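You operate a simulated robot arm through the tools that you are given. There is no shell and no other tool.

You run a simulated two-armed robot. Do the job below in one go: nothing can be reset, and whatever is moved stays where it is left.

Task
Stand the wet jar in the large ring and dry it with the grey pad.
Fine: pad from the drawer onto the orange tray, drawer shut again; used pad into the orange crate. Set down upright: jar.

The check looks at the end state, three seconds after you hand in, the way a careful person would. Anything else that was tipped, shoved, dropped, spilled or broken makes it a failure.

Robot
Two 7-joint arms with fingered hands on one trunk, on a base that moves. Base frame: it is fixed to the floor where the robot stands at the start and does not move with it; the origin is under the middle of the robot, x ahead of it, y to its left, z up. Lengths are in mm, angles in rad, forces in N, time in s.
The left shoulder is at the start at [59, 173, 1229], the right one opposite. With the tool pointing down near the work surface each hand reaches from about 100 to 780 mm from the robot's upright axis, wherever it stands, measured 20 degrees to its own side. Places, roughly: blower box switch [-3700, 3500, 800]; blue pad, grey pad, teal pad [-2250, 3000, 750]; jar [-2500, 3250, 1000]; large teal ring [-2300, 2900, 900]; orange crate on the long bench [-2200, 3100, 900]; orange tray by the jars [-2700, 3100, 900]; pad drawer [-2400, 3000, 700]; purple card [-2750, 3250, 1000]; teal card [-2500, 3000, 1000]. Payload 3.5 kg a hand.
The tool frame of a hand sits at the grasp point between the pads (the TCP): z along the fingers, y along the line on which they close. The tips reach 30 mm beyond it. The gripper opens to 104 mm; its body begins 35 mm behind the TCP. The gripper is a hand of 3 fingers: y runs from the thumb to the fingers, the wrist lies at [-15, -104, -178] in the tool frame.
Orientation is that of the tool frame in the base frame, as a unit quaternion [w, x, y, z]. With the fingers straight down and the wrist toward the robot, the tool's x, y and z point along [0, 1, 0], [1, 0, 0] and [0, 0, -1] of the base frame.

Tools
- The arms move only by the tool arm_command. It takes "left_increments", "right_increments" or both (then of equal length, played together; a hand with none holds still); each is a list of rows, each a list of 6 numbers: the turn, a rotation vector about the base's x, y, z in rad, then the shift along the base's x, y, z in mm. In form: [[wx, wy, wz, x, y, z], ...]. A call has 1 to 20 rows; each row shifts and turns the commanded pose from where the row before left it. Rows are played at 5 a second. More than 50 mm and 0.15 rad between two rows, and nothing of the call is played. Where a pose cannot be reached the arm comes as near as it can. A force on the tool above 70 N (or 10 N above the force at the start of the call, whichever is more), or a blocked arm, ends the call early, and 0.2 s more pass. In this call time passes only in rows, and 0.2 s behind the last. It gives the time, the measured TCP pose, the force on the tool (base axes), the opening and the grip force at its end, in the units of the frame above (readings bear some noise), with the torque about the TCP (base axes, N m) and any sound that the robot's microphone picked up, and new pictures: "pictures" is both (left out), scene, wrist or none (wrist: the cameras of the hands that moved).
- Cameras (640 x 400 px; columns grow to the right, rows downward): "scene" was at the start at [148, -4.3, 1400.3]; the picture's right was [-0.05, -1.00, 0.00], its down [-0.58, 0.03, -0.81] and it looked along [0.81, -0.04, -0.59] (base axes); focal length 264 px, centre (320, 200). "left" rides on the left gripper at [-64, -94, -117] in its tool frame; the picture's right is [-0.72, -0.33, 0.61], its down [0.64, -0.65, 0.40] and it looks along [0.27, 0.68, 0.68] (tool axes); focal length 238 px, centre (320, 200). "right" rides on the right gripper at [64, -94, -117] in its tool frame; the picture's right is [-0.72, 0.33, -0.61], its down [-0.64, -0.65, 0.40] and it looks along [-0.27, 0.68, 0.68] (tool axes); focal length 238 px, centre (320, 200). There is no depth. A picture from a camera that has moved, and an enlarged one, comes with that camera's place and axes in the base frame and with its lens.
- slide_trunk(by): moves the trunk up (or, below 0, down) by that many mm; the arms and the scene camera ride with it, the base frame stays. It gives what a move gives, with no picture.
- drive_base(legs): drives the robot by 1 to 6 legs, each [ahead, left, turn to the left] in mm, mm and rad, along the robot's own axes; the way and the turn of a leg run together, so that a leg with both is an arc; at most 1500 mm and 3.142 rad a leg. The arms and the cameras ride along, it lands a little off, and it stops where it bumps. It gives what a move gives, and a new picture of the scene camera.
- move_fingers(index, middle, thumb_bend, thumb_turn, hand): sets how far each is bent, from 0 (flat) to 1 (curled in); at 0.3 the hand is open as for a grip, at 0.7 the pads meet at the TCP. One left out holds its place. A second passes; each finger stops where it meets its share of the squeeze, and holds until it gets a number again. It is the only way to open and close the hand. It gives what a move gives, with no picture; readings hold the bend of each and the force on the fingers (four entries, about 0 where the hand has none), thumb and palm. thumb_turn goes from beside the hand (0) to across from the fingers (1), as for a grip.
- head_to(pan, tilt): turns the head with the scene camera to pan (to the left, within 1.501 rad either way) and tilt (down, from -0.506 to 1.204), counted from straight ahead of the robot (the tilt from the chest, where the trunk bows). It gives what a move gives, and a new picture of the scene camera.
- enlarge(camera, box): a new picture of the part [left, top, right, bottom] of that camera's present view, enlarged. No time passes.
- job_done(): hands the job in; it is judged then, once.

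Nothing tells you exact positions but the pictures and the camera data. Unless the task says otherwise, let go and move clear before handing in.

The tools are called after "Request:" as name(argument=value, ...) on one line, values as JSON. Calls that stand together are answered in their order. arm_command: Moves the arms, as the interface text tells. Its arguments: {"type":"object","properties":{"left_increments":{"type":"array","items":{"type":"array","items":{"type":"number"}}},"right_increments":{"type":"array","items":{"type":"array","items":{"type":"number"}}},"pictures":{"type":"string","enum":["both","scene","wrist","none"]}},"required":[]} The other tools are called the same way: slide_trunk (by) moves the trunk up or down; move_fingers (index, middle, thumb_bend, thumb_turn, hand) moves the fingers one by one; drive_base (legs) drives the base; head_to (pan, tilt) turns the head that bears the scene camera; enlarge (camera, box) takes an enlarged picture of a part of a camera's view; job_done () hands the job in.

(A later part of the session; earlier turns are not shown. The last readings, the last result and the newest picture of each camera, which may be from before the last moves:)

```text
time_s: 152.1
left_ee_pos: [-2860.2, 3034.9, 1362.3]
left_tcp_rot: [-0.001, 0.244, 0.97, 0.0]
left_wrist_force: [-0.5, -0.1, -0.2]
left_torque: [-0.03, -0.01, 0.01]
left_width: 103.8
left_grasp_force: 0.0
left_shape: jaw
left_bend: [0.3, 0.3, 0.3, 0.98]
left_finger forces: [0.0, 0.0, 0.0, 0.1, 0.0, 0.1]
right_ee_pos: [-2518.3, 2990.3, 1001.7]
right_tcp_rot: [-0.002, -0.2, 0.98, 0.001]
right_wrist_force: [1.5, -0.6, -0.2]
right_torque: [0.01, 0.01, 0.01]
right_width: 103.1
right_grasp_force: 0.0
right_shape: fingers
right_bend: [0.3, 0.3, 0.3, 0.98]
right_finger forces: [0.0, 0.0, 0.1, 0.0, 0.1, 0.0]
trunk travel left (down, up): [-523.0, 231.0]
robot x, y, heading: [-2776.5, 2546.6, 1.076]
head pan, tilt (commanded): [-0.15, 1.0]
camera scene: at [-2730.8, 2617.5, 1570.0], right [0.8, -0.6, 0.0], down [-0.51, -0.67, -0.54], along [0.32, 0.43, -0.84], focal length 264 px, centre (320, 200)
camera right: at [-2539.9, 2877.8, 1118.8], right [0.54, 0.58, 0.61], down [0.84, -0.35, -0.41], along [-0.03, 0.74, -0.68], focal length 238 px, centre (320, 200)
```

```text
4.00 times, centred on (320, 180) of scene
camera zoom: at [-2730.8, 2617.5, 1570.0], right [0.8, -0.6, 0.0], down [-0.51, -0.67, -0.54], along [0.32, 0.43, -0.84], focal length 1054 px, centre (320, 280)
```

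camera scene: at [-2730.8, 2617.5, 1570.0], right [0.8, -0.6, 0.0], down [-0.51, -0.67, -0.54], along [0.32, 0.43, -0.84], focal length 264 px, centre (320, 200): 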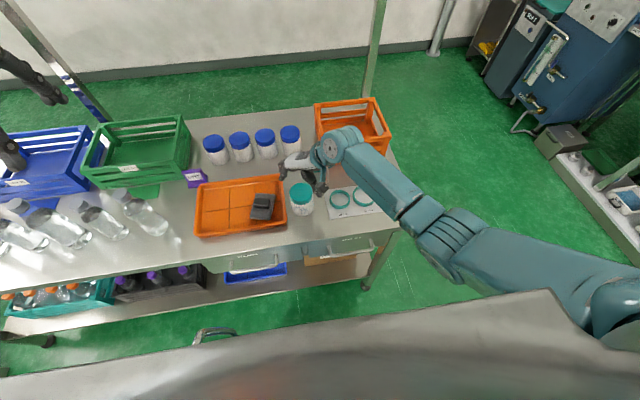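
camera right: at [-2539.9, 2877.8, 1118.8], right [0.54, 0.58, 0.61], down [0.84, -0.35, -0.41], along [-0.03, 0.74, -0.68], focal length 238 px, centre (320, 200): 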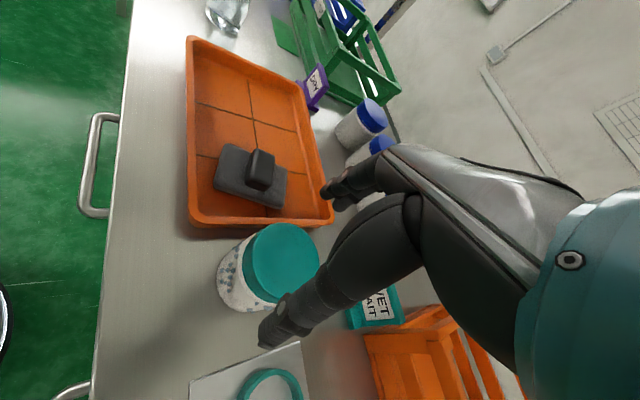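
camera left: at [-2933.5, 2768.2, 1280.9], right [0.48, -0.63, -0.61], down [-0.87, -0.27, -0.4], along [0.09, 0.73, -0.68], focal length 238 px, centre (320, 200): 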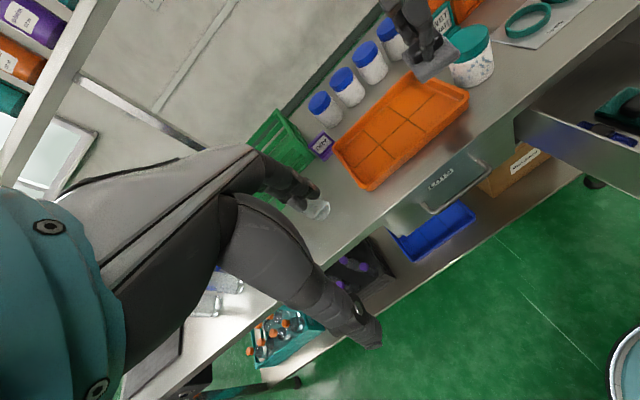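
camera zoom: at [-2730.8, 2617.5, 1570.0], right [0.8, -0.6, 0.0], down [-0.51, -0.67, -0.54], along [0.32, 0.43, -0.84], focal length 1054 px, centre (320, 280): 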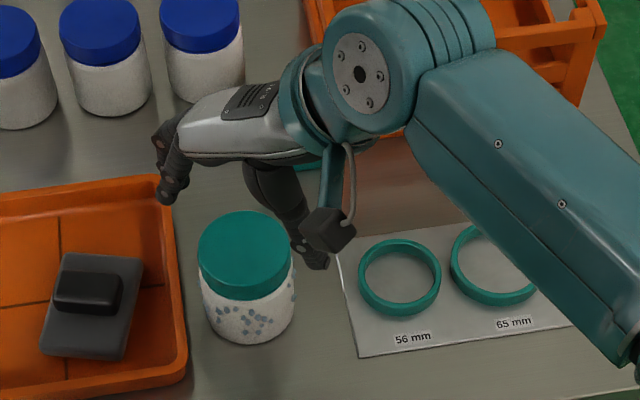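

Hand is centred over the jar. I descend so the fingertips come just below the lid.

Request:
arm_command(right_increments=[[0, 0, 0, 0, 0, -25], [0, 0, 0, 0, 0, -25], [0, 0, 0, 0, 0, -20], [0, 0, 0, 0, 0, 0]])

Request:
enlarge(camera="scene", box=[240, 130, 400, 230])

Request:
enlarge(camera="right", box=[180, 130, 420, 330])

```text
time_s: 153.1
left_ee_pos: [-2861.2, 3035.1, 1362.0]
left_tcp_rot: [0.001, 0.243, 0.97, 0.0]
left_wrist_force: [-0.4, -0.4, -0.2]
left_torque: [-0.04, 0.01, 0.03]
left_width: 103.8
left_grasp_force: 0.1
left_shape: jaw
left_bend: [0.3, 0.3, 0.3, 0.98]
left_finger forces: [0.1, 0.1, 0.0, 0.1, 0.0, 0.0]
right_ee_pos: [-2519.8, 2990.3, 934.4]
right_tcp_rot: [-0.002, -0.201, 0.98, 0.001]
right_wrist_force: [0.6, -0.1, 0.5]
right_torque: [0.0, 0.03, 0.01]
right_width: 102.9
right_grasp_force: 0.1
right_shape: fingers
right_bend: [0.3, 0.3, 0.3, 0.98]
right_finger forces: [0.0, 0.1, 0.0, 0.0, 0.1, 0.0]
trunk travel left (down, up): [-523.0, 231.0]
robot x, y, heading: [-2784.5, 2546.4, 1.078]
head pan, tilt (commanded): [-0.15, 1.0]
camera scene: at [-2730.8, 2617.3, 1570.0], right [0.8, -0.6, 0.0], down [-0.51, -0.67, -0.54], along [0.32, 0.43, -0.84], focal length 264 px, centre (320, 200)
camera right: at [-2540.8, 2878.4, 1050.0], right [0.54, 0.58, 0.61], down [0.84, -0.35, -0.41], along [-0.03, 0.74, -0.68], focal length 238 px, centre (320, 200)
```

scene: 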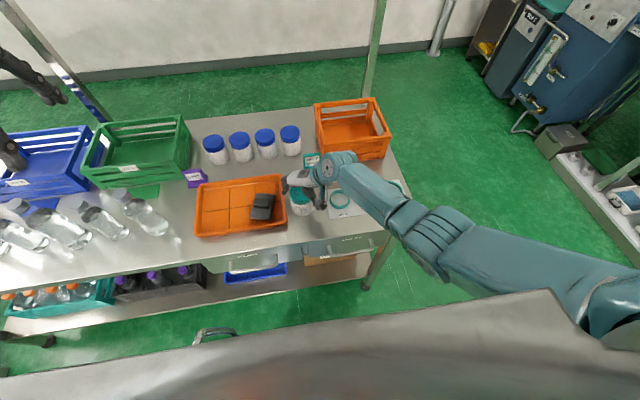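
right: 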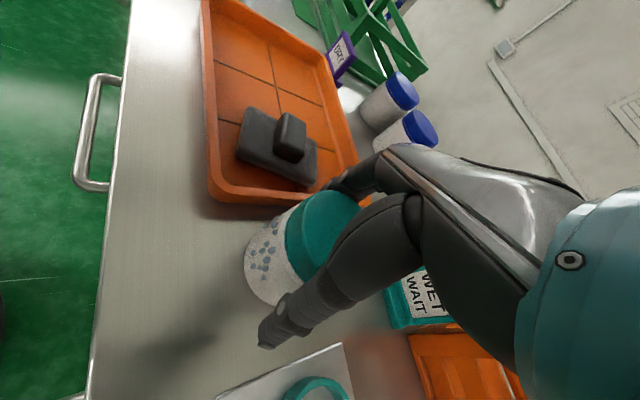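

```text
4.00 times, centred on (320, 180) of scene
camera zoom: at [-2730.8, 2617.3, 1570.0], right [0.8, -0.6, 0.0], down [-0.51, -0.67, -0.54], along [0.32, 0.43, -0.84], focal length 1054 px, centre (320, 280)
```

zoom: 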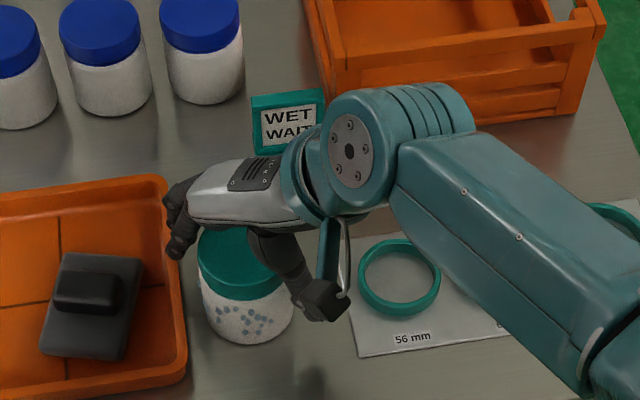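

```text
2.00 times, centred on (300, 230) of right
camera zoom: at [-2540.8, 2878.4, 1050.0], right [0.54, 0.58, 0.61], down [0.84, -0.35, -0.41], along [-0.03, 0.74, -0.68], focal length 477 px, centre (360, 140)
```

zoom: 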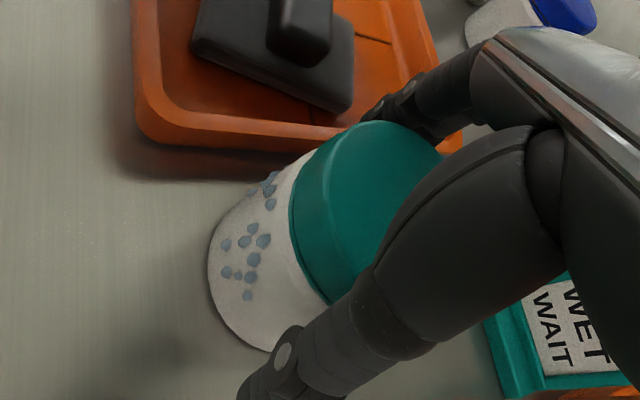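

The jar is between thumb and fingers. I close on it.

Request:
move_fingers(hand="right", index=0.58, middle=0.58, thumb_bend=0.58)

Request:
enlarge(camera="right", box=[180, 130, 420, 330])

```text
time_s: 154.1
left_ee_pos: [-2862.2, 3035.2, 1360.9]
left_tcp_rot: [0.001, 0.245, 0.97, 0.0]
left_wrist_force: [0.2, -0.9, -0.4]
left_torque: [0.0, 0.01, 0.04]
left_width: 103.7
left_grasp_force: 0.1
left_shape: jaw
left_bend: [0.3, 0.3, 0.3, 0.98]
left_finger forces: [0.0, 0.0, 0.0, 0.0, 0.0, 0.1]
right_ee_pos: [-2519.5, 2991.2, 932.7]
right_tcp_rot: [-0.003, -0.201, 0.98, 0.002]
right_wrist_force: [-1.0, 1.6, 2.4]
right_torque: [0.29, 0.12, 0.02]
right_width: 63.9
right_grasp_force: 18.9
right_shape: fingers
right_bend: [0.46, 0.49, 0.48, 0.99]
right_finger forces: [10.5, 8.7, 0.1, 0.0, 18.2, 0.1]
trunk travel left (down, up): [-523.0, 231.0]
robot x, y, heading: [-2781.8, 2547.5, 1.079]
head pan, tilt (commanded): [-0.15, 1.0]
```

```text
2.00 times, centred on (300, 230) of right
camera zoom: at [-2541.1, 2878.7, 1050.4], right [0.54, 0.58, 0.61], down [0.84, -0.35, -0.41], along [-0.03, 0.74, -0.68], focal length 477 px, centre (360, 140)
```

zoom: 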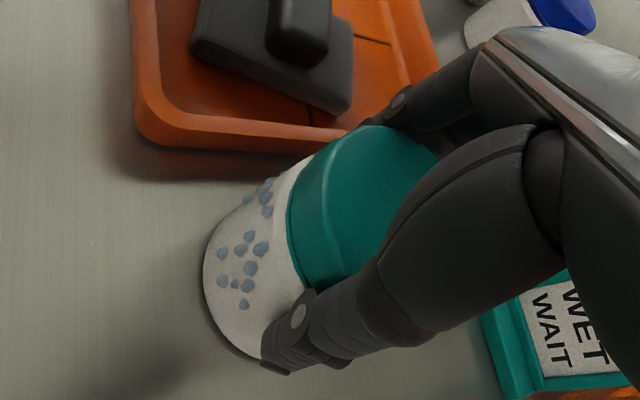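

Gripped with ~19 N. I lift gently.

Request:
arm_command(right_increments=[[0, 0, 0, 0, 0, 10], [0, 0, 0, 0, 0, 20], [0, 0, 0, 0, 0, 30], [0, 0, 0, 0, 0, 0]])

Request:
enlarge(camera="right", box=[180, 130, 420, 330])

```text
time_s: 155.1
left_ee_pos: [-2859.9, 3034.3, 1360.7]
left_tcp_rot: [-0.001, 0.245, 0.97, 0.001]
left_wrist_force: [0.6, 0.4, -0.4]
left_torque: [0.0, -0.02, 0.02]
left_width: 103.9
left_grasp_force: 0.0
left_shape: jaw
left_bend: [0.3, 0.3, 0.3, 0.98]
left_finger forces: [0.0, 0.0, 0.0, 0.0, 0.0, 0.1]
right_ee_pos: [-2517.6, 2990.7, 993.7]
right_tcp_rot: [-0.003, -0.201, 0.98, 0.0]
right_wrist_force: [0.5, 0.6, -2.9]
right_torque: [-0.01, 0.03, -0.01]
right_width: 63.9
right_grasp_force: 18.3
right_shape: fingers
right_bend: [0.47, 0.49, 0.48, 0.99]
right_finger forces: [9.5, 7.9, 0.0, 0.0, 18.6, 0.1]
trunk travel left (down, up): [-523.0, 231.0]
robot x, y, heading: [-2782.6, 2547.7, 1.075]
head pan, tilt (commanded): [-0.15, 1.0]
camera scene: at [-2730.8, 2617.8, 1570.0], right [0.8, -0.6, 0.0], down [-0.51, -0.67, -0.54], along [0.32, 0.43, -0.84], focal length 264 px, centre (320, 200)
camera right: at [-2539.9, 2878.2, 1110.5], right [0.54, 0.58, 0.61], down [0.84, -0.35, -0.41], along [-0.03, 0.73, -0.68], focal length 238 px, centre (320, 200)
```

scene: 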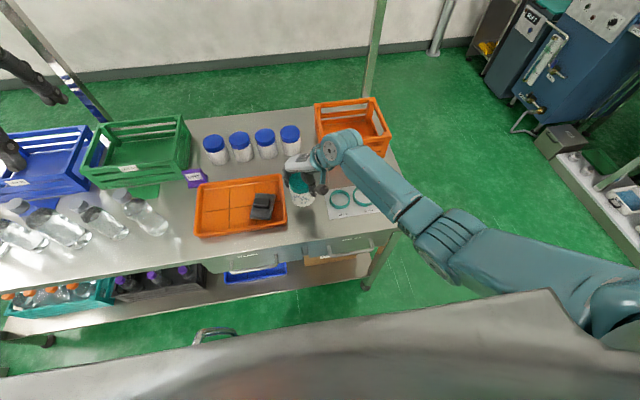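
right: 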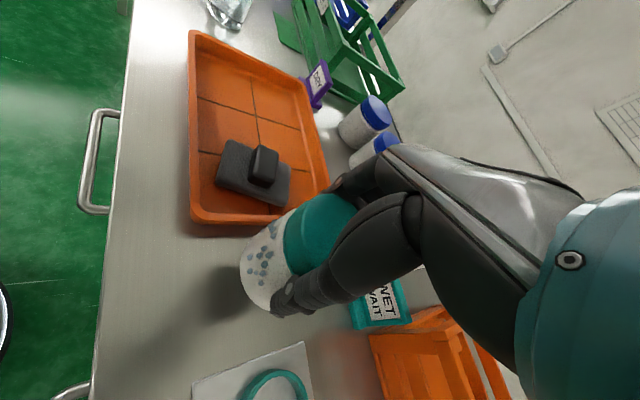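

```text
2.00 times, centred on (300, 230) of right
camera zoom: at [-2539.9, 2878.2, 1110.5], right [0.54, 0.58, 0.61], down [0.84, -0.35, -0.41], along [-0.03, 0.73, -0.68], focal length 477 px, centre (360, 140)
```

zoom: 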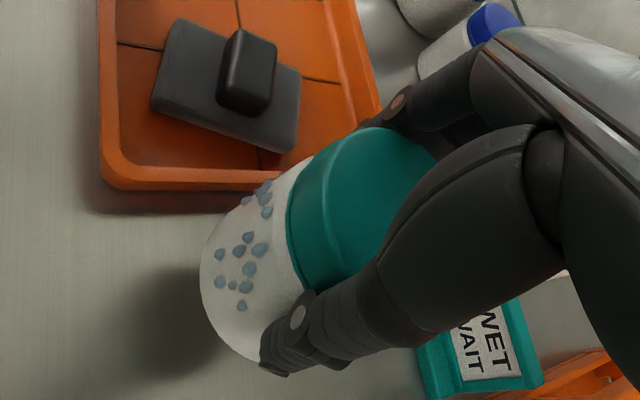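

The jar is lifted cleanly (≈3 N). I carry it over to the large ring at constant height.

Request:
arm_command(right_increments=[[0, 0, 0, 35.4, -18.4, 0], [0, 0, 0, 35.4, -18.4, 0], [0, 0, 0, 35.4, -18.4, 0], [0, 0, 0, 35.4, -18.4, 0], [0, 0, 0, 35.4, -18.4, 0], [0, 0, 0, 35.4, -18.4, 0], [0, 0, 0, 35.4, -18.4, 0], [0, 0, 0, 0, 0, 0]])

Request:
enlarge(camera="scene", box=[310, 130, 470, 230])

Request:
enlarge(camera="right", box=[160, 150, 400, 350])

```text
time_s: 156.9
left_ee_pos: [-2862.5, 3035.9, 1361.1]
left_tcp_rot: [0.0, 0.244, 0.97, 0.0]
left_wrist_force: [1.0, 1.6, -0.6]
left_torque: [-0.01, -0.02, -0.05]
left_width: 103.7
left_grasp_force: 0.1
left_shape: jaw
left_bend: [0.3, 0.3, 0.3, 0.98]
left_finger forces: [0.0, 0.1, 0.0, 0.0, 0.0, 0.0]
right_ee_pos: [-2272.1, 2862.6, 992.8]
right_tcp_rot: [-0.002, -0.201, 0.98, 0.002]
right_wrist_force: [-0.1, 0.7, -2.5]
right_torque: [0.0, 0.02, -0.02]
right_width: 63.6
right_grasp_force: 17.7
right_shape: fingers
right_bend: [0.47, 0.49, 0.48, 0.99]
right_finger forces: [9.3, 7.7, 0.1, 0.1, 18.3, 0.0]
trunk travel left (down, up): [-523.0, 231.0]
robot x, y, heading: [-2780.0, 2548.4, 1.073]
head pan, tilt (commanded): [-0.15, 1.0]
camera scene: at [-2731.1, 2617.8, 1570.0], right [0.8, -0.6, 0.0], down [-0.51, -0.67, -0.54], along [0.32, 0.43, -0.84], focal length 264 px, centre (320, 200)
camera right: at [-2292.8, 2750.5, 1109.7], right [0.54, 0.58, 0.61], down [0.84, -0.35, -0.41], along [-0.03, 0.74, -0.68], focal length 238 px, centre (320, 200)
```

scene: 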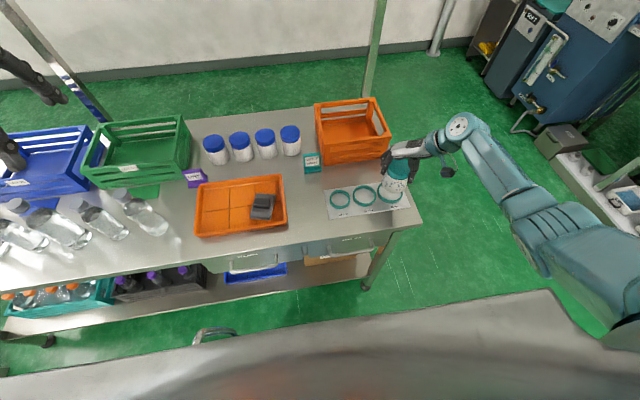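
right: 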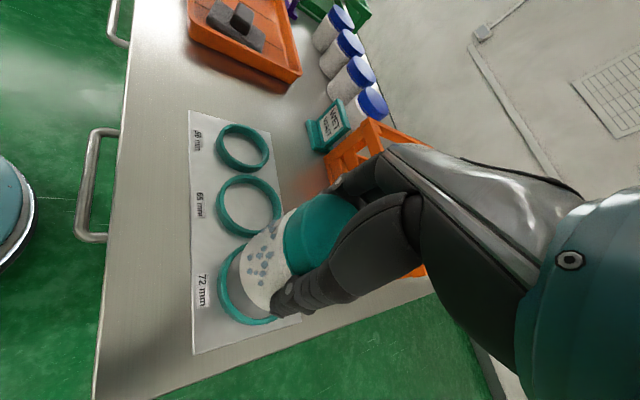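

```text
4.00 times, centred on (390, 180) of scene
camera zoom: at [-2731.1, 2617.8, 1570.0], right [0.8, -0.6, 0.0], down [-0.51, -0.67, -0.54], along [0.32, 0.43, -0.84], focal length 1054 px, centre (40, 280)
```

zoom: 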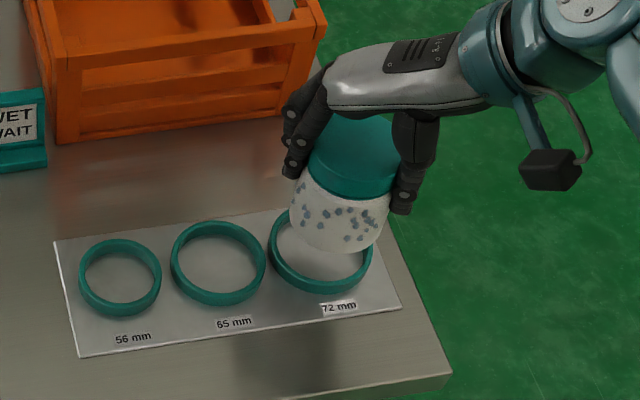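

```text
2.00 times, centred on (280, 250) of right
camera zoom: at [-2292.8, 2750.5, 1109.7], right [0.54, 0.58, 0.61], down [0.84, -0.35, -0.41], along [-0.03, 0.74, -0.68], focal length 477 px, centre (400, 100)
```

zoom: 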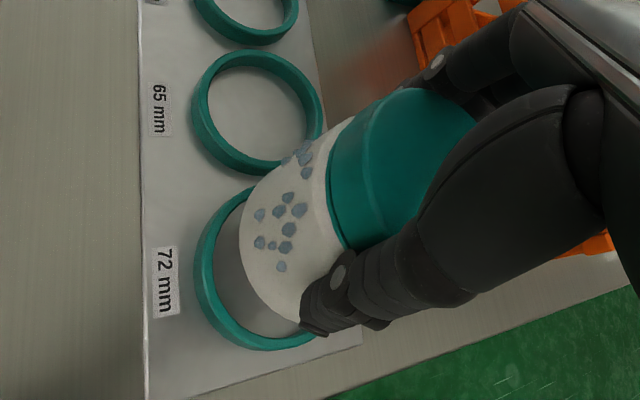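

Both views show the jar roughly over the ring. I lower to just above the ring and check concentricity.

Request:
arm_command(right_increments=[[0, 0, 0, 0, 0, -15], [0, 0, 0, 0, 0, -15], [0, 0, 0, 0, 0, -10], [0, 0, 0, 0, 0, 0]])

Request:
enlarge(camera="scene", box=[350, 150, 430, 200])

Request:
enlarge(camera="right", box=[200, 180, 360, 320])

```text
time_s: 157.9
left_ee_pos: [-2860.8, 3035.5, 1360.8]
left_tcp_rot: [0.0, 0.245, 0.97, 0.0]
left_wrist_force: [-0.5, 0.0, 0.8]
left_torque: [0.01, 0.0, 0.01]
left_width: 103.8
left_grasp_force: 0.1
left_shape: jaw
left_bend: [0.3, 0.3, 0.3, 0.98]
left_finger forces: [0.0, 0.1, 0.0, 0.1, 0.1, 0.0]
right_ee_pos: [-2269.4, 2863.1, 952.5]
right_tcp_rot: [-0.001, -0.201, 0.98, 0.001]
right_wrist_force: [-0.1, 0.2, -2.2]
right_torque: [0.03, 0.02, 0.01]
right_width: 63.8
right_grasp_force: 17.5
right_shape: fingers
right_bend: [0.47, 0.49, 0.48, 0.99]
right_finger forces: [9.3, 7.7, 0.1, 0.1, 18.1, 0.0]
trunk travel left (down, up): [-523.0, 231.0]
robot x, y, heading: [-2779.9, 2542.8, 1.077]
head pan, tilt (commanded): [-0.15, 1.0]
camera scene: at [-2730.7, 2617.5, 1570.0], right [0.8, -0.6, 0.0], down [-0.51, -0.67, -0.54], along [0.32, 0.43, -0.84], focal length 264 px, centre (320, 200)
camera right: at [-2291.5, 2750.1, 1069.2], right [0.54, 0.58, 0.61], down [0.84, -0.35, -0.41], along [-0.03, 0.74, -0.68], focal length 238 px, centre (320, 200)
```

scene: 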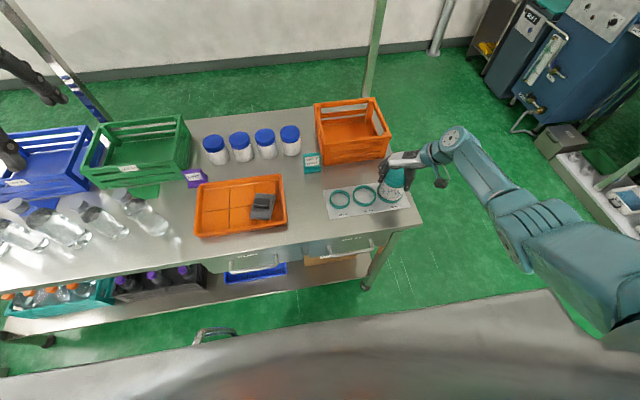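
right: 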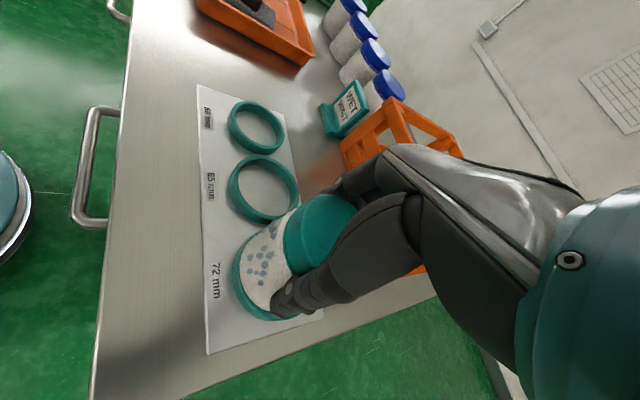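

```text
8.00 times, centred on (390, 175) of scene
camera zoom: at [-2730.7, 2617.5, 1570.0], right [0.8, -0.6, 0.0], down [-0.51, -0.67, -0.54], along [0.32, 0.43, -0.84], focal length 2108 px, centre (-240, 400)
```

zoom: 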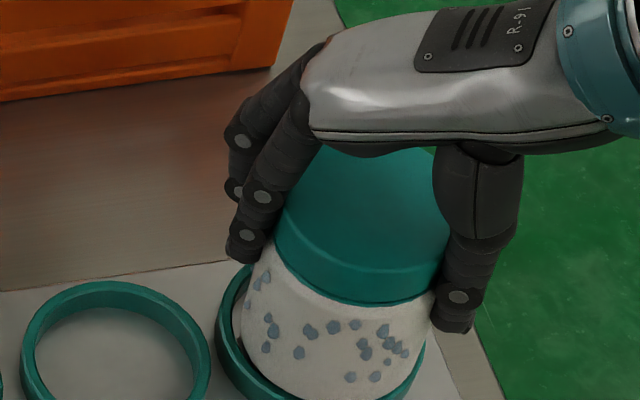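

```text
2.86 times, centred on (280, 250) of right
camera zoom: at [-2291.5, 2750.1, 1069.2], right [0.54, 0.58, 0.61], down [0.84, -0.35, -0.41], along [-0.03, 0.74, -0.68], focal length 681 px, centre (434, 57)
```

zoom: 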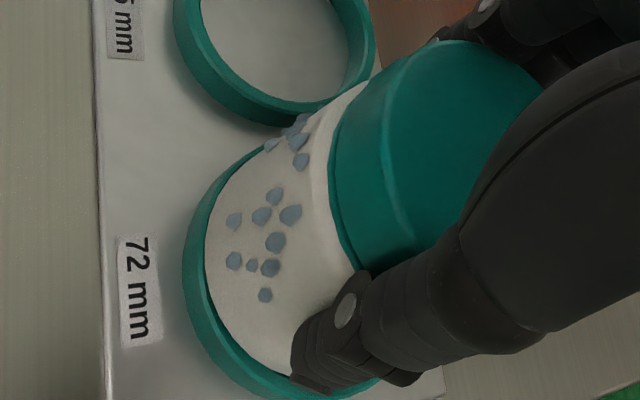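

Request:
enlarge(camera="scene", box=[356, 165, 428, 215])

Request:
enlarge(camera="right", box=[210, 200, 350, 340])

```text
8.00 times, centred on (392, 190) of scene
camera zoom: at [-2730.7, 2617.5, 1570.0], right [0.8, -0.6, 0.0], down [-0.51, -0.67, -0.54], along [0.32, 0.43, -0.84], focal length 2108 px, centre (-256, 280)
```

zoom: 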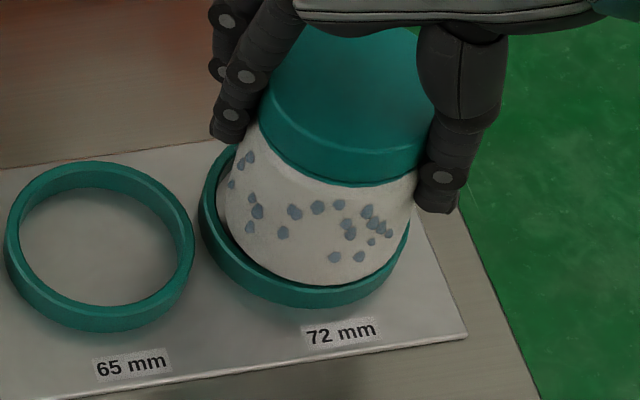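

```text
2.86 times, centred on (280, 270) of right
camera zoom: at [-2291.5, 2750.1, 1069.2], right [0.54, 0.58, 0.61], down [0.84, -0.35, -0.41], along [-0.03, 0.74, -0.68], focal length 681 px, centre (434, 0)
```

zoom: 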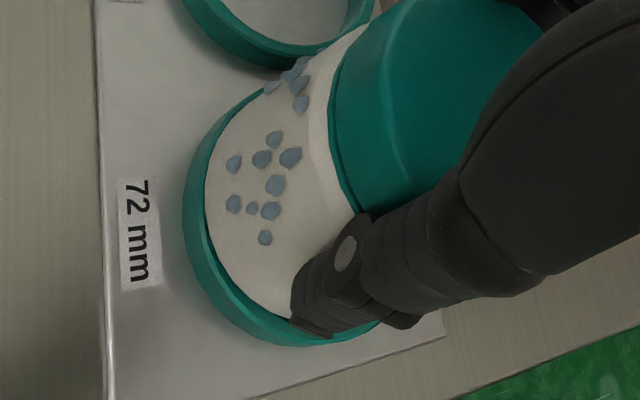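

The jar sits a few mm too near and right of the ring's centre. I correct by about (+3.5, +2) mm and check again.

Request:
arm_command(right_increments=[[0, 0, 0, -0.1, 4.0, 0], [0, 0, 0, 0, 0, 0]], pictures="none")

Request:
enlarge(camera="scene", box=[356, 165, 428, 215])

Request:
enlarge(camera="right", box=[210, 210, 330, 330])

```text
time_s: 158.5
left_ee_pos: [-2860.0, 3034.7, 1362.1]
left_tcp_rot: [-0.001, 0.244, 0.97, 0.0]
left_wrist_force: [1.0, 1.2, -0.3]
left_torque: [0.01, 0.04, 0.03]
left_width: 103.6
left_grasp_force: 0.0
left_shape: jaw
left_bend: [0.3, 0.3, 0.3, 0.98]
left_finger forces: [0.0, 0.1, 0.0, 0.0, 0.0, 0.0]
right_ee_pos: [-2270.3, 2867.0, 952.2]
right_tcp_rot: [-0.003, -0.201, 0.98, 0.001]
right_wrist_force: [-0.1, 0.5, -1.6]
right_torque: [-0.02, 0.01, -0.01]
right_width: 63.6
right_grasp_force: 17.3
right_shape: fingers
right_bend: [0.47, 0.49, 0.48, 0.99]
right_finger forces: [9.3, 7.7, 0.0, 0.0, 18.2, 0.0]
trunk travel left (down, up): [-523.0, 231.0]
robot x, y, heading: [-2777.6, 2543.8, 1.075]
head pan, tilt (commanded): [-0.15, 1.0]
```

```text
8.00 times, centred on (392, 190) of scene
camera zoom: at [-2730.6, 2617.4, 1570.0], right [0.8, -0.6, 0.0], down [-0.51, -0.67, -0.54], along [0.32, 0.43, -0.84], focal length 2108 px, centre (-256, 280)
```

zoom: 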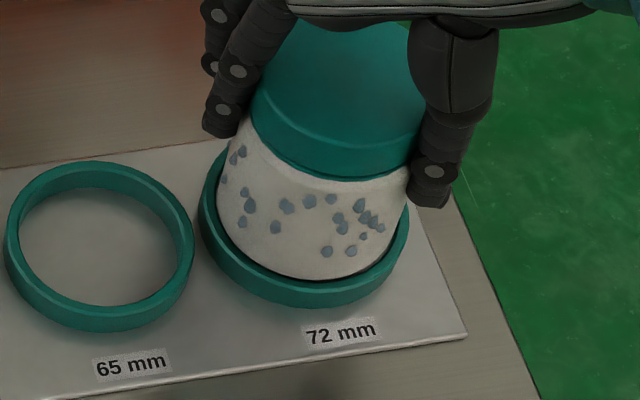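

```text
3.33 times, centred on (270, 270) of right
camera zoom: at [-2291.9, 2753.6, 1069.1], right [0.54, 0.58, 0.61], down [0.84, -0.35, -0.41], along [-0.03, 0.74, -0.68], focal length 794 px, centre (487, -33)
```

zoom: 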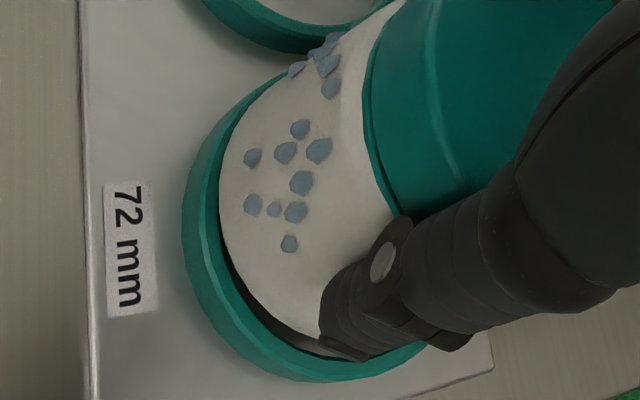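

Now it looks concentric in both views. I lower in small steps watching the force.

Request:
arm_command(right_increments=[[0, 0, 0, 0, 0, -3], [0, 0, 0, 0, 0, -3], [0, 0, 0, 0, 0, 0]], pictures="none")

Request:
enlarge(camera="scene", box=[356, 165, 428, 215])

Request:
enlarge(camera="right", box=[210, 210, 330, 330])

```text
time_s: 159.3
left_ee_pos: [-2861.2, 3034.2, 1361.3]
left_tcp_rot: [0.0, 0.244, 0.97, 0.0]
left_wrist_force: [-0.7, -0.2, -0.5]
left_torque: [-0.02, 0.02, 0.02]
left_width: 103.7
left_grasp_force: 0.0
left_shape: jaw
left_bend: [0.3, 0.3, 0.3, 0.98]
left_finger forces: [0.0, 0.1, 0.0, 0.1, 0.0, 0.0]
right_ee_pos: [-2271.2, 2866.1, 948.4]
right_tcp_rot: [0.0, -0.2, 0.98, 0.003]
right_wrist_force: [5.5, -1.4, 11.7]
right_torque: [-0.06, 0.0, -0.03]
right_width: 63.2
right_grasp_force: 16.0
right_shape: fingers
right_bend: [0.48, 0.5, 0.48, 1.0]
right_finger forces: [6.9, 7.7, 0.1, 0.1, 17.8, 0.0]
trunk travel left (down, up): [-523.0, 231.0]
robot x, y, heading: [-2781.2, 2546.9, 1.074]
head pan, tilt (commanded): [-0.15, 1.0]
```

```text
8.00 times, centred on (392, 190) of scene
camera zoom: at [-2731.0, 2616.8, 1570.2], right [0.8, -0.6, 0.0], down [-0.51, -0.67, -0.54], along [0.32, 0.43, -0.84], focal length 2108 px, centre (-256, 280)
```

zoom: 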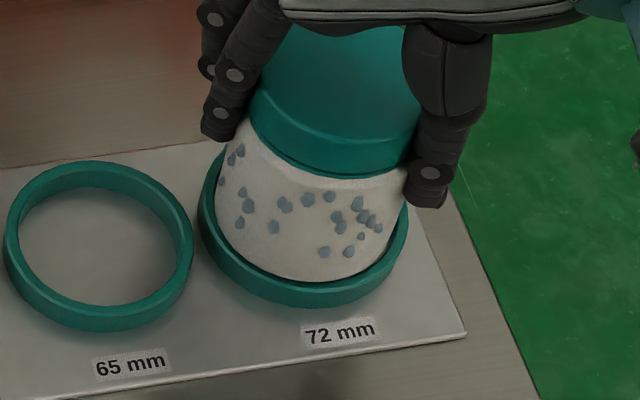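

```text
3.33 times, centred on (270, 270) of right
camera zoom: at [-2292.2, 2754.5, 1065.0], right [0.54, 0.58, 0.61], down [0.84, -0.35, -0.41], along [-0.02, 0.74, -0.67], focal length 794 px, centre (487, -33)
```

zoom: 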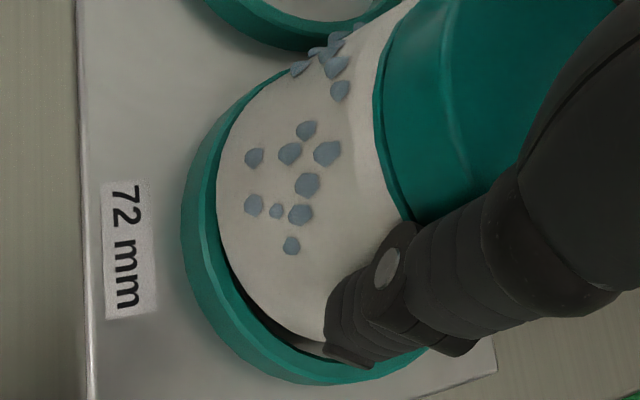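

The ring rim pushes the jar toward −b, so I lift 3 mm, shift 2 mm that way and try again.

Request:
arm_command(right_increments=[[0, 0, 0, 0, 0, 4], [0, 0, 0, 1.8, -0.9, 0], [0, 0, 0, 0, 0, -3], [0, 0, 0, 0, 0, -3], [0, 0, 0, 0, 0, 0]], pictures="none")

Request:
enlarge(camera="scene", box=[356, 165, 428, 215])

Request:
enlarge(camera="right", box=[210, 210, 330, 330])

```text
time_s: 160.5
left_ee_pos: [-2861.3, 3032.8, 1361.2]
left_tcp_rot: [0.0, 0.244, 0.97, 0.001]
left_wrist_force: [0.0, 0.0, -0.2]
left_torque: [0.04, -0.01, -0.01]
left_width: 103.6
left_grasp_force: 0.0
left_shape: jaw
left_bend: [0.3, 0.3, 0.3, 0.98]
left_finger forces: [0.1, 0.1, 0.0, 0.0, 0.1, 0.0]
right_ee_pos: [-2268.8, 2866.1, 946.9]
right_tcp_rot: [-0.001, -0.2, 0.98, 0.003]
right_wrist_force: [5.2, -0.8, 12.1]
right_torque: [0.04, -0.01, -0.05]
right_width: 62.7
right_grasp_force: 15.2
right_shape: fingers
right_bend: [0.49, 0.5, 0.47, 1.0]
right_finger forces: [6.0, 7.6, 0.1, 0.0, 16.3, 0.0]
trunk travel left (down, up): [-523.0, 231.0]
robot x, y, heading: [-2780.6, 2545.2, 1.078]
head pan, tilt (commanded): [-0.15, 1.0]
```

```text
8.00 times, centred on (392, 190) of scene
camera zoom: at [-2731.1, 2616.6, 1570.1], right [0.8, -0.6, 0.0], down [-0.51, -0.67, -0.54], along [0.32, 0.43, -0.84], focal length 2108 px, centre (-256, 280)
```

zoom: 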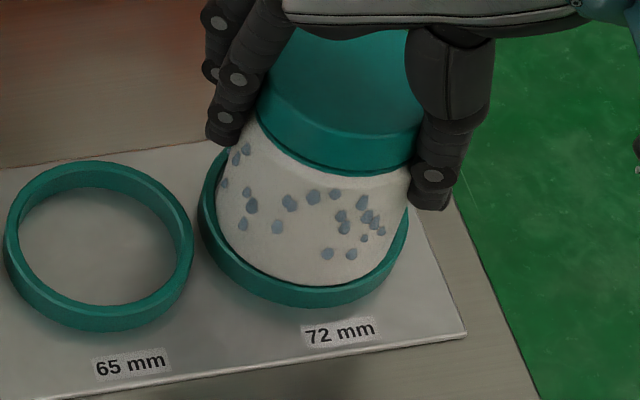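

```text
3.33 times, centred on (270, 270) of right
camera zoom: at [-2291.0, 2753.6, 1062.9], right [0.54, 0.58, 0.61], down [0.84, -0.35, -0.41], along [-0.02, 0.74, -0.68], focal length 794 px, centre (487, -33)
```

zoom: 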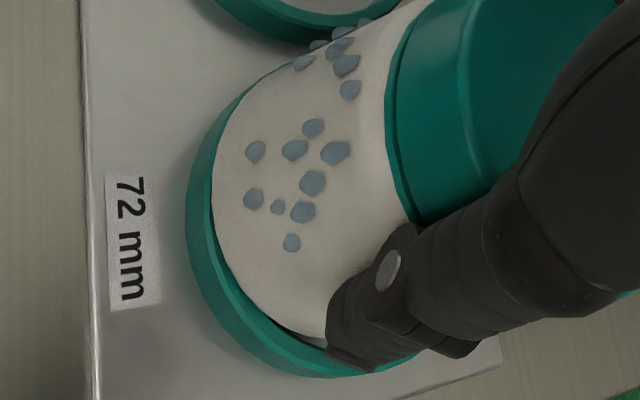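

Request:
arm_command(right_increments=[[0, 0, 0, 0, 0, 5], [0, 0, 0, 2.2, 0.2, 0], [0, 0, 0, 0, 0, -3], [0, 0, 0, 0, 0, -3], [0, 0, 0, 0, 0, 0]], pictures="none")

Request:
enlarge(camera="scene", box=[356, 165, 428, 215])

Request:
enlarge(camera="right", box=[210, 210, 330, 330])

```text
time_s: 161.7
left_ee_pos: [-2862.6, 3035.1, 1362.1]
left_tcp_rot: [0.0, 0.245, 0.969, 0.0]
left_wrist_force: [0.3, -1.0, 0.6]
left_torque: [-0.01, 0.0, 0.0]
left_width: 104.0
left_grasp_force: 0.0
left_shape: jaw
left_bend: [0.3, 0.3, 0.3, 0.98]
left_finger forces: [0.0, 0.0, 0.1, 0.0, 0.1, 0.0]
right_ee_pos: [-2267.1, 2868.6, 944.6]
right_tcp_rot: [-0.002, -0.201, 0.98, 0.002]
right_wrist_force: [2.3, 1.1, 10.1]
right_torque: [-0.09, -0.03, -0.01]
right_width: 63.0
right_grasp_force: 13.4
right_shape: fingers
right_bend: [0.49, 0.5, 0.47, 1.0]
right_finger forces: [6.9, 7.8, 0.0, 0.1, 13.4, 0.0]
trunk travel left (down, up): [-523.0, 231.0]
robot x, y, heading: [-2783.6, 2546.5, 1.075]
head pan, tilt (commanded): [-0.15, 1.0]
```

```text
8.00 times, centred on (392, 190) of scene
camera zoom: at [-2731.6, 2617.1, 1570.1], right [0.8, -0.6, 0.0], down [-0.51, -0.67, -0.54], along [0.33, 0.43, -0.84], focal length 2108 px, centre (-256, 280)
```

zoom: 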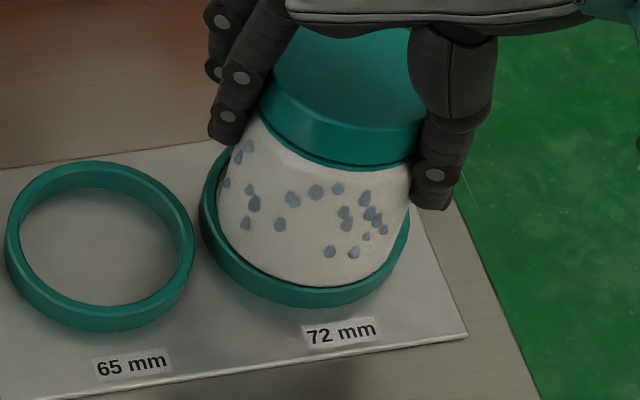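

```text
3.33 times, centred on (270, 270) of right
camera zoom: at [-2288.7, 2754.5, 1061.6], right [0.54, 0.58, 0.61], down [0.84, -0.35, -0.41], along [-0.03, 0.74, -0.68], focal length 794 px, centre (487, -33)
```

zoom: 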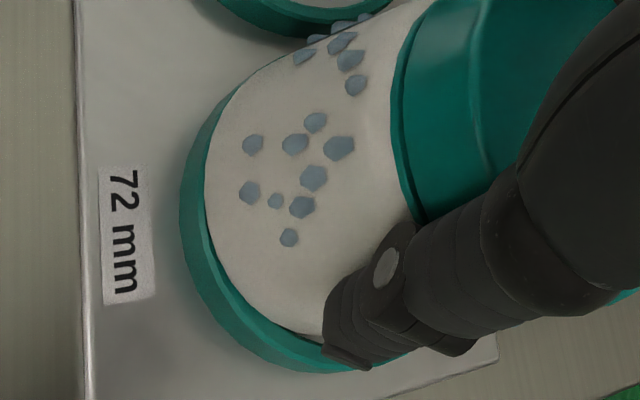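

The jar still overlaps the ring's front rim in the scene view, so I lift, move 3 mm further away and retry.

Request:
arm_command(right_increments=[[0, 0, 0, 0, 0, 8], [0, 0, 0, 1.4, 2.6, 0], [0, 0, 0, 0, 0, 0]], pictures="none")

Request:
enlarge(camera="scene", box=[356, 165, 428, 215])

Request:
enlarge(camera="right", box=[200, 200, 340, 340])

```text
time_s: 162.5
left_ee_pos: [-2861.1, 3034.3, 1362.3]
left_tcp_rot: [0.0, 0.244, 0.97, -0.001]
left_wrist_force: [0.2, -0.3, 0.7]
left_torque: [0.03, 0.02, -0.02]
left_width: 103.8
left_grasp_force: 0.0
left_shape: jaw
left_bend: [0.3, 0.3, 0.3, 0.98]
left_finger forces: [0.1, 0.0, 0.1, 0.0, 0.0, 0.0]
right_ee_pos: [-2264.9, 2868.5, 951.4]
right_tcp_rot: [-0.003, -0.201, 0.98, 0.001]
right_wrist_force: [-0.5, 0.2, -3.2]
right_torque: [0.0, -0.01, 0.01]
right_width: 62.6
right_grasp_force: 14.3
right_shape: fingers
right_bend: [0.49, 0.5, 0.47, 1.0]
right_finger forces: [7.2, 7.5, 0.0, 0.0, 13.9, 0.0]
trunk travel left (down, up): [-523.0, 231.0]
robot x, y, heading: [-2779.1, 2544.2, 1.075]
head pan, tilt (commanded): [-0.15, 1.0]
```

```text
8.00 times, centred on (392, 190) of scene
camera zoom: at [-2730.5, 2617.6, 1570.0], right [0.8, -0.6, 0.0], down [-0.51, -0.67, -0.54], along [0.32, 0.43, -0.84], focal length 2108 px, centre (-256, 280)
```

zoom: 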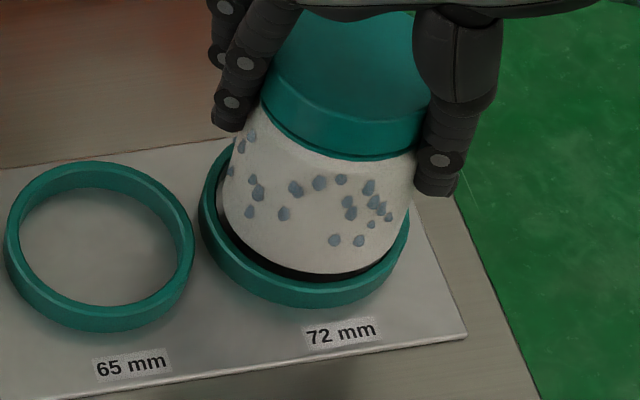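

```text
2.86 times, centred on (270, 270) of right
camera zoom: at [-2287.1, 2756.1, 1068.7], right [0.54, 0.58, 0.61], down [0.84, -0.35, -0.41], along [-0.03, 0.73, -0.68], focal length 681 px, centre (463, 0)
```

zoom: 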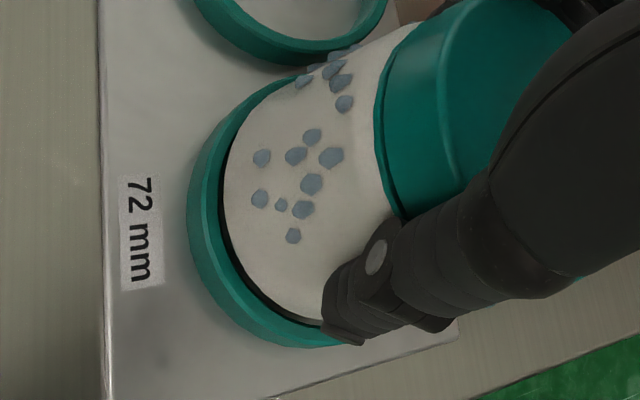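

Request:
arm_command(right_increments=[[0, 0, 0, 0, 1.7, 0], [0, 0, 0, 0, 0, -3], [0, 0, 0, 0, 0, -3], [0, 0, 0, 0, 0, 0]], pictures="none")

Request:
enlarge(camera="scene", box=[356, 165, 428, 215])

Request:
enlarge(camera="right", box=[200, 200, 340, 340])

```text
time_s: 163.5
left_ee_pos: [-2860.5, 3035.6, 1362.3]
left_tcp_rot: [0.0, 0.244, 0.97, 0.0]
left_wrist_force: [0.1, 0.2, 0.3]
left_torque: [-0.01, 0.03, 0.01]
left_width: 103.8
left_grasp_force: 0.0
left_shape: jaw
left_bend: [0.3, 0.3, 0.3, 0.98]
left_finger forces: [0.1, 0.0, 0.1, 0.0, 0.1, 0.0]
right_ee_pos: [-2265.5, 2871.8, 947.1]
right_tcp_rot: [-0.002, -0.202, 0.979, 0.001]
right_wrist_force: [1.5, -0.5, -1.1]
right_torque: [-0.03, -0.01, 0.03]
right_width: 62.6
right_grasp_force: 14.1
right_shape: fingers
right_bend: [0.49, 0.5, 0.47, 1.0]
right_finger forces: [6.8, 7.4, 0.0, 0.0, 14.2, 0.0]
trunk travel left (down, up): [-523.0, 231.0]
robot x, y, heading: [-2779.5, 2547.8, 1.076]
head pan, tilt (commanded): [-0.15, 1.0]
```

```text
8.00 times, centred on (392, 190) of scene
camera zoom: at [-2730.6, 2617.4, 1570.0], right [0.8, -0.6, 0.0], down [-0.51, -0.67, -0.54], along [0.32, 0.43, -0.84], focal length 2108 px, centre (-256, 280)
```

zoom: 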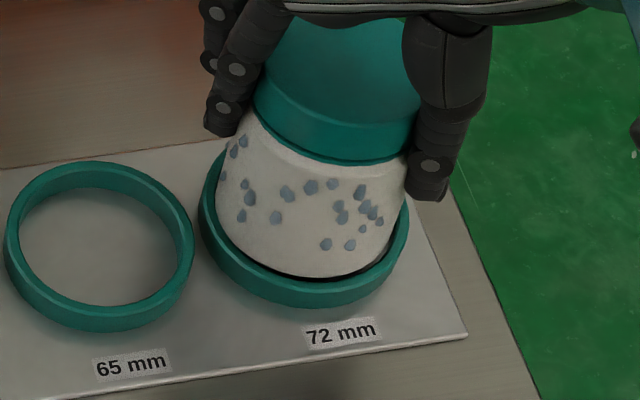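

```text
2.86 times, centred on (270, 270) of right
camera zoom: at [-2287.5, 2758.3, 1063.0], right [0.54, 0.58, 0.61], down [0.84, -0.35, -0.41], along [-0.03, 0.74, -0.68], focal length 681 px, centre (463, 0)
```

zoom: 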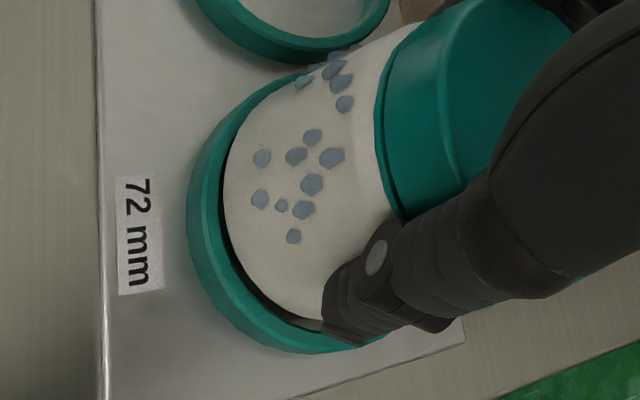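

Nearly free now; slight push toward −b. I shift 1.3 mm that way and continue down.

Request:
arm_command(right_increments=[[0, 0, 0, 1.2, -0.6, 0], [0, 0, 0, 0, 0, -3], [0, 0, 0, 0, 0, -2], [0, 0, 0, 0, 0, 0]], pictures="none")

Request:
enlarge(camera="scene", box=[356, 165, 428, 215])

Request:
enlarge(camera="right", box=[200, 200, 340, 340])

```text
time_s: 164.5
left_ee_pos: [-2860.6, 3035.2, 1360.4]
left_tcp_rot: [0.001, 0.245, 0.97, 0.0]
left_wrist_force: [1.2, -0.7, -0.5]
left_torque: [-0.01, -0.03, 0.0]
left_width: 103.6
left_grasp_force: 0.1
left_shape: jaw
left_bend: [0.3, 0.3, 0.3, 0.98]
left_finger forces: [0.0, 0.1, 0.1, 0.0, 0.0, 0.0]
right_ee_pos: [-2265.1, 2870.5, 940.0]
right_tcp_rot: [-0.002, -0.201, 0.98, 0.002]
right_wrist_force: [0.0, -0.1, -1.1]
right_torque: [0.05, -0.02, 0.0]
right_width: 62.6
right_grasp_force: 14.3
right_shape: fingers
right_bend: [0.49, 0.5, 0.47, 1.0]
right_finger forces: [7.0, 7.6, 0.0, 0.0, 13.7, 0.0]
trunk travel left (down, up): [-523.0, 231.0]
robot x, y, heading: [-2782.4, 2545.1, 1.075]
head pan, tilt (commanded): [-0.15, 1.0]
```

```text
8.00 times, centred on (392, 190) of scene
camera zoom: at [-2730.7, 2617.6, 1570.0], right [0.8, -0.6, 0.0], down [-0.51, -0.67, -0.54], along [0.32, 0.43, -0.84], focal length 2108 px, centre (-256, 280)
```

zoom: 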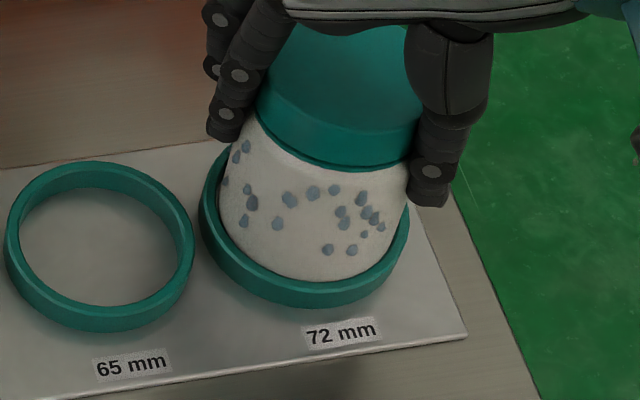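

```text
2.86 times, centred on (270, 270) of right
camera zoom: at [-2285.7, 2757.7, 1058.4], right [0.54, 0.58, 0.61], down [0.84, -0.35, -0.41], along [-0.03, 0.74, -0.68], focal length 681 px, centre (463, 0)
```

zoom: 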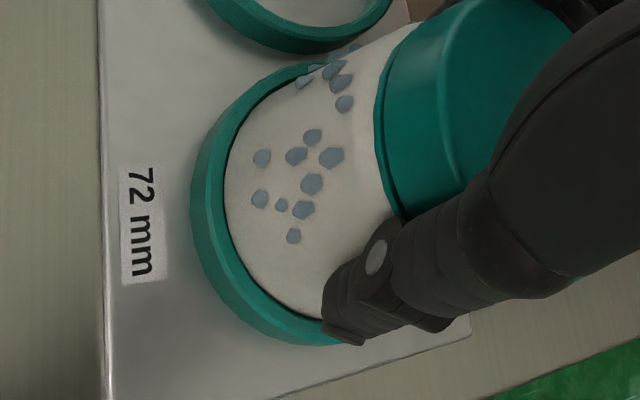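

The jar has entered the ring freely. I lower it the rest of the way.

Request:
arm_command(right_increments=[[0, 0, 0, 0, 0, -2], [0, 0, 0, 0, 0, -2], [0, 0, 0, 0, 0, 0]], pictures="none")

Request:
enlarge(camera="scene", box=[356, 165, 428, 215])

```text
time_s: 165.3
left_ee_pos: [-2862.1, 3033.5, 1362.6]
left_tcp_rot: [0.0, 0.244, 0.97, 0.001]
left_wrist_force: [0.3, -0.5, 0.1]
left_torque: [-0.03, -0.03, -0.01]
left_width: 103.9
left_grasp_force: 0.1
left_shape: jaw
left_bend: [0.3, 0.3, 0.3, 0.98]
left_finger forces: [0.1, 0.0, 0.0, 0.0, 0.0, 0.0]
right_ee_pos: [-2265.1, 2870.9, 938.4]
right_tcp_rot: [-0.001, -0.201, 0.98, 0.002]
right_wrist_force: [-2.3, -3.2, 11.1]
right_torque: [0.1, -0.04, 0.01]
right_width: 62.8
right_grasp_force: 16.1
right_shape: fingers
right_bend: [0.49, 0.5, 0.47, 1.0]
right_finger forces: [7.5, 7.7, 0.1, 0.0, 16.6, 0.0]
trunk travel left (down, up): [-523.0, 231.0]
robot x, y, heading: [-2782.2, 2548.7, 1.076]
head pan, tilt (commanded): [-0.15, 1.0]
```

```text
8.00 times, centred on (392, 190) of scene
camera zoom: at [-2732.3, 2616.3, 1570.2], right [0.8, -0.6, 0.0], down [-0.51, -0.67, -0.54], along [0.33, 0.43, -0.84], focal length 2108 px, centre (-256, 280)
```

zoom: 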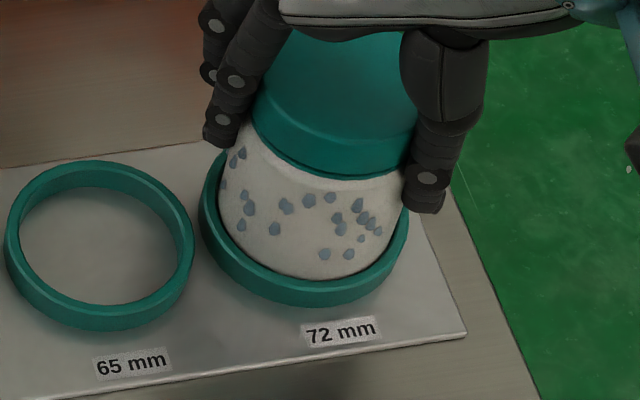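

The jar has reached the bottom (contact 11 N). I open the fingers gently and check.

Request:
move_fingers(hand="right", index=0.42, middle=0.42, thumb_bend=0.42)

Request:
enlarge(camera="scene", box=[356, 165, 428, 215])

Request:
enlarge(camera="right", box=[180, 160, 340, 340])

```text
time_s: 166.3
left_ee_pos: [-2860.9, 3036.2, 1361.2]
left_tcp_rot: [0.0, 0.244, 0.97, 0.0]
left_wrist_force: [0.0, 0.0, -0.5]
left_torque: [-0.01, 0.01, 0.0]
left_width: 103.7
left_grasp_force: 0.1
left_shape: jaw
left_bend: [0.3, 0.3, 0.3, 0.98]
left_finger forces: [0.1, 0.1, 0.0, 0.1, 0.1, 0.0]
right_ee_pos: [-2264.7, 2870.3, 937.5]
right_tcp_rot: [-0.003, -0.201, 0.98, 0.001]
right_wrist_force: [-0.3, -1.2, -0.3]
right_torque: [-0.02, 0.01, -0.02]
right_width: 73.7
right_grasp_force: 0.6
right_shape: fingers
right_bend: [0.42, 0.42, 0.42, 0.99]
right_finger forces: [0.2, 0.0, 0.0, 0.1, 1.2, 0.1]
trunk travel left (down, up): [-523.0, 231.0]
robot x, y, heading: [-2782.7, 2546.9, 1.08]
head pan, tilt (commanded): [-0.15, 1.0]
```

```text
8.00 times, centred on (392, 190) of scene
camera zoom: at [-2731.0, 2617.3, 1570.0], right [0.8, -0.6, 0.0], down [-0.51, -0.67, -0.54], along [0.32, 0.43, -0.84], focal length 2108 px, centre (-256, 280)
```

zoom: 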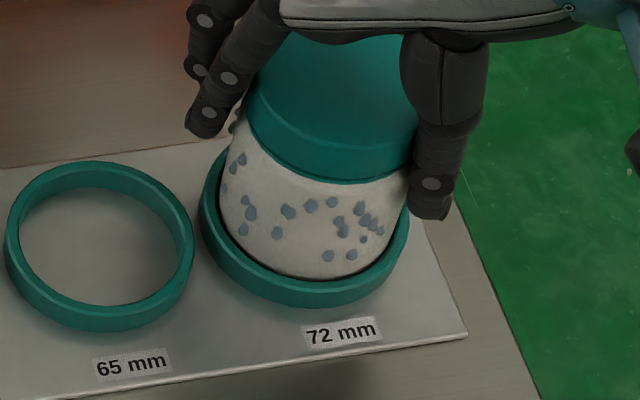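

```text
2.22 times, centred on (260, 250) of right
camera zoom: at [-2286.4, 2757.3, 1054.2], right [0.54, 0.58, 0.61], down [0.84, -0.35, -0.41], along [-0.03, 0.74, -0.68], focal length 530 px, centre (453, 89)
```

zoom: 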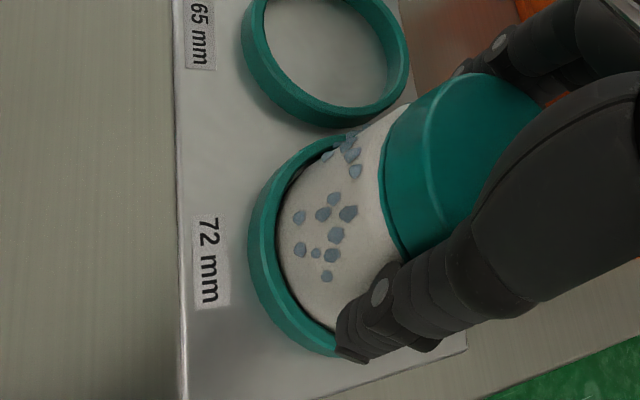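

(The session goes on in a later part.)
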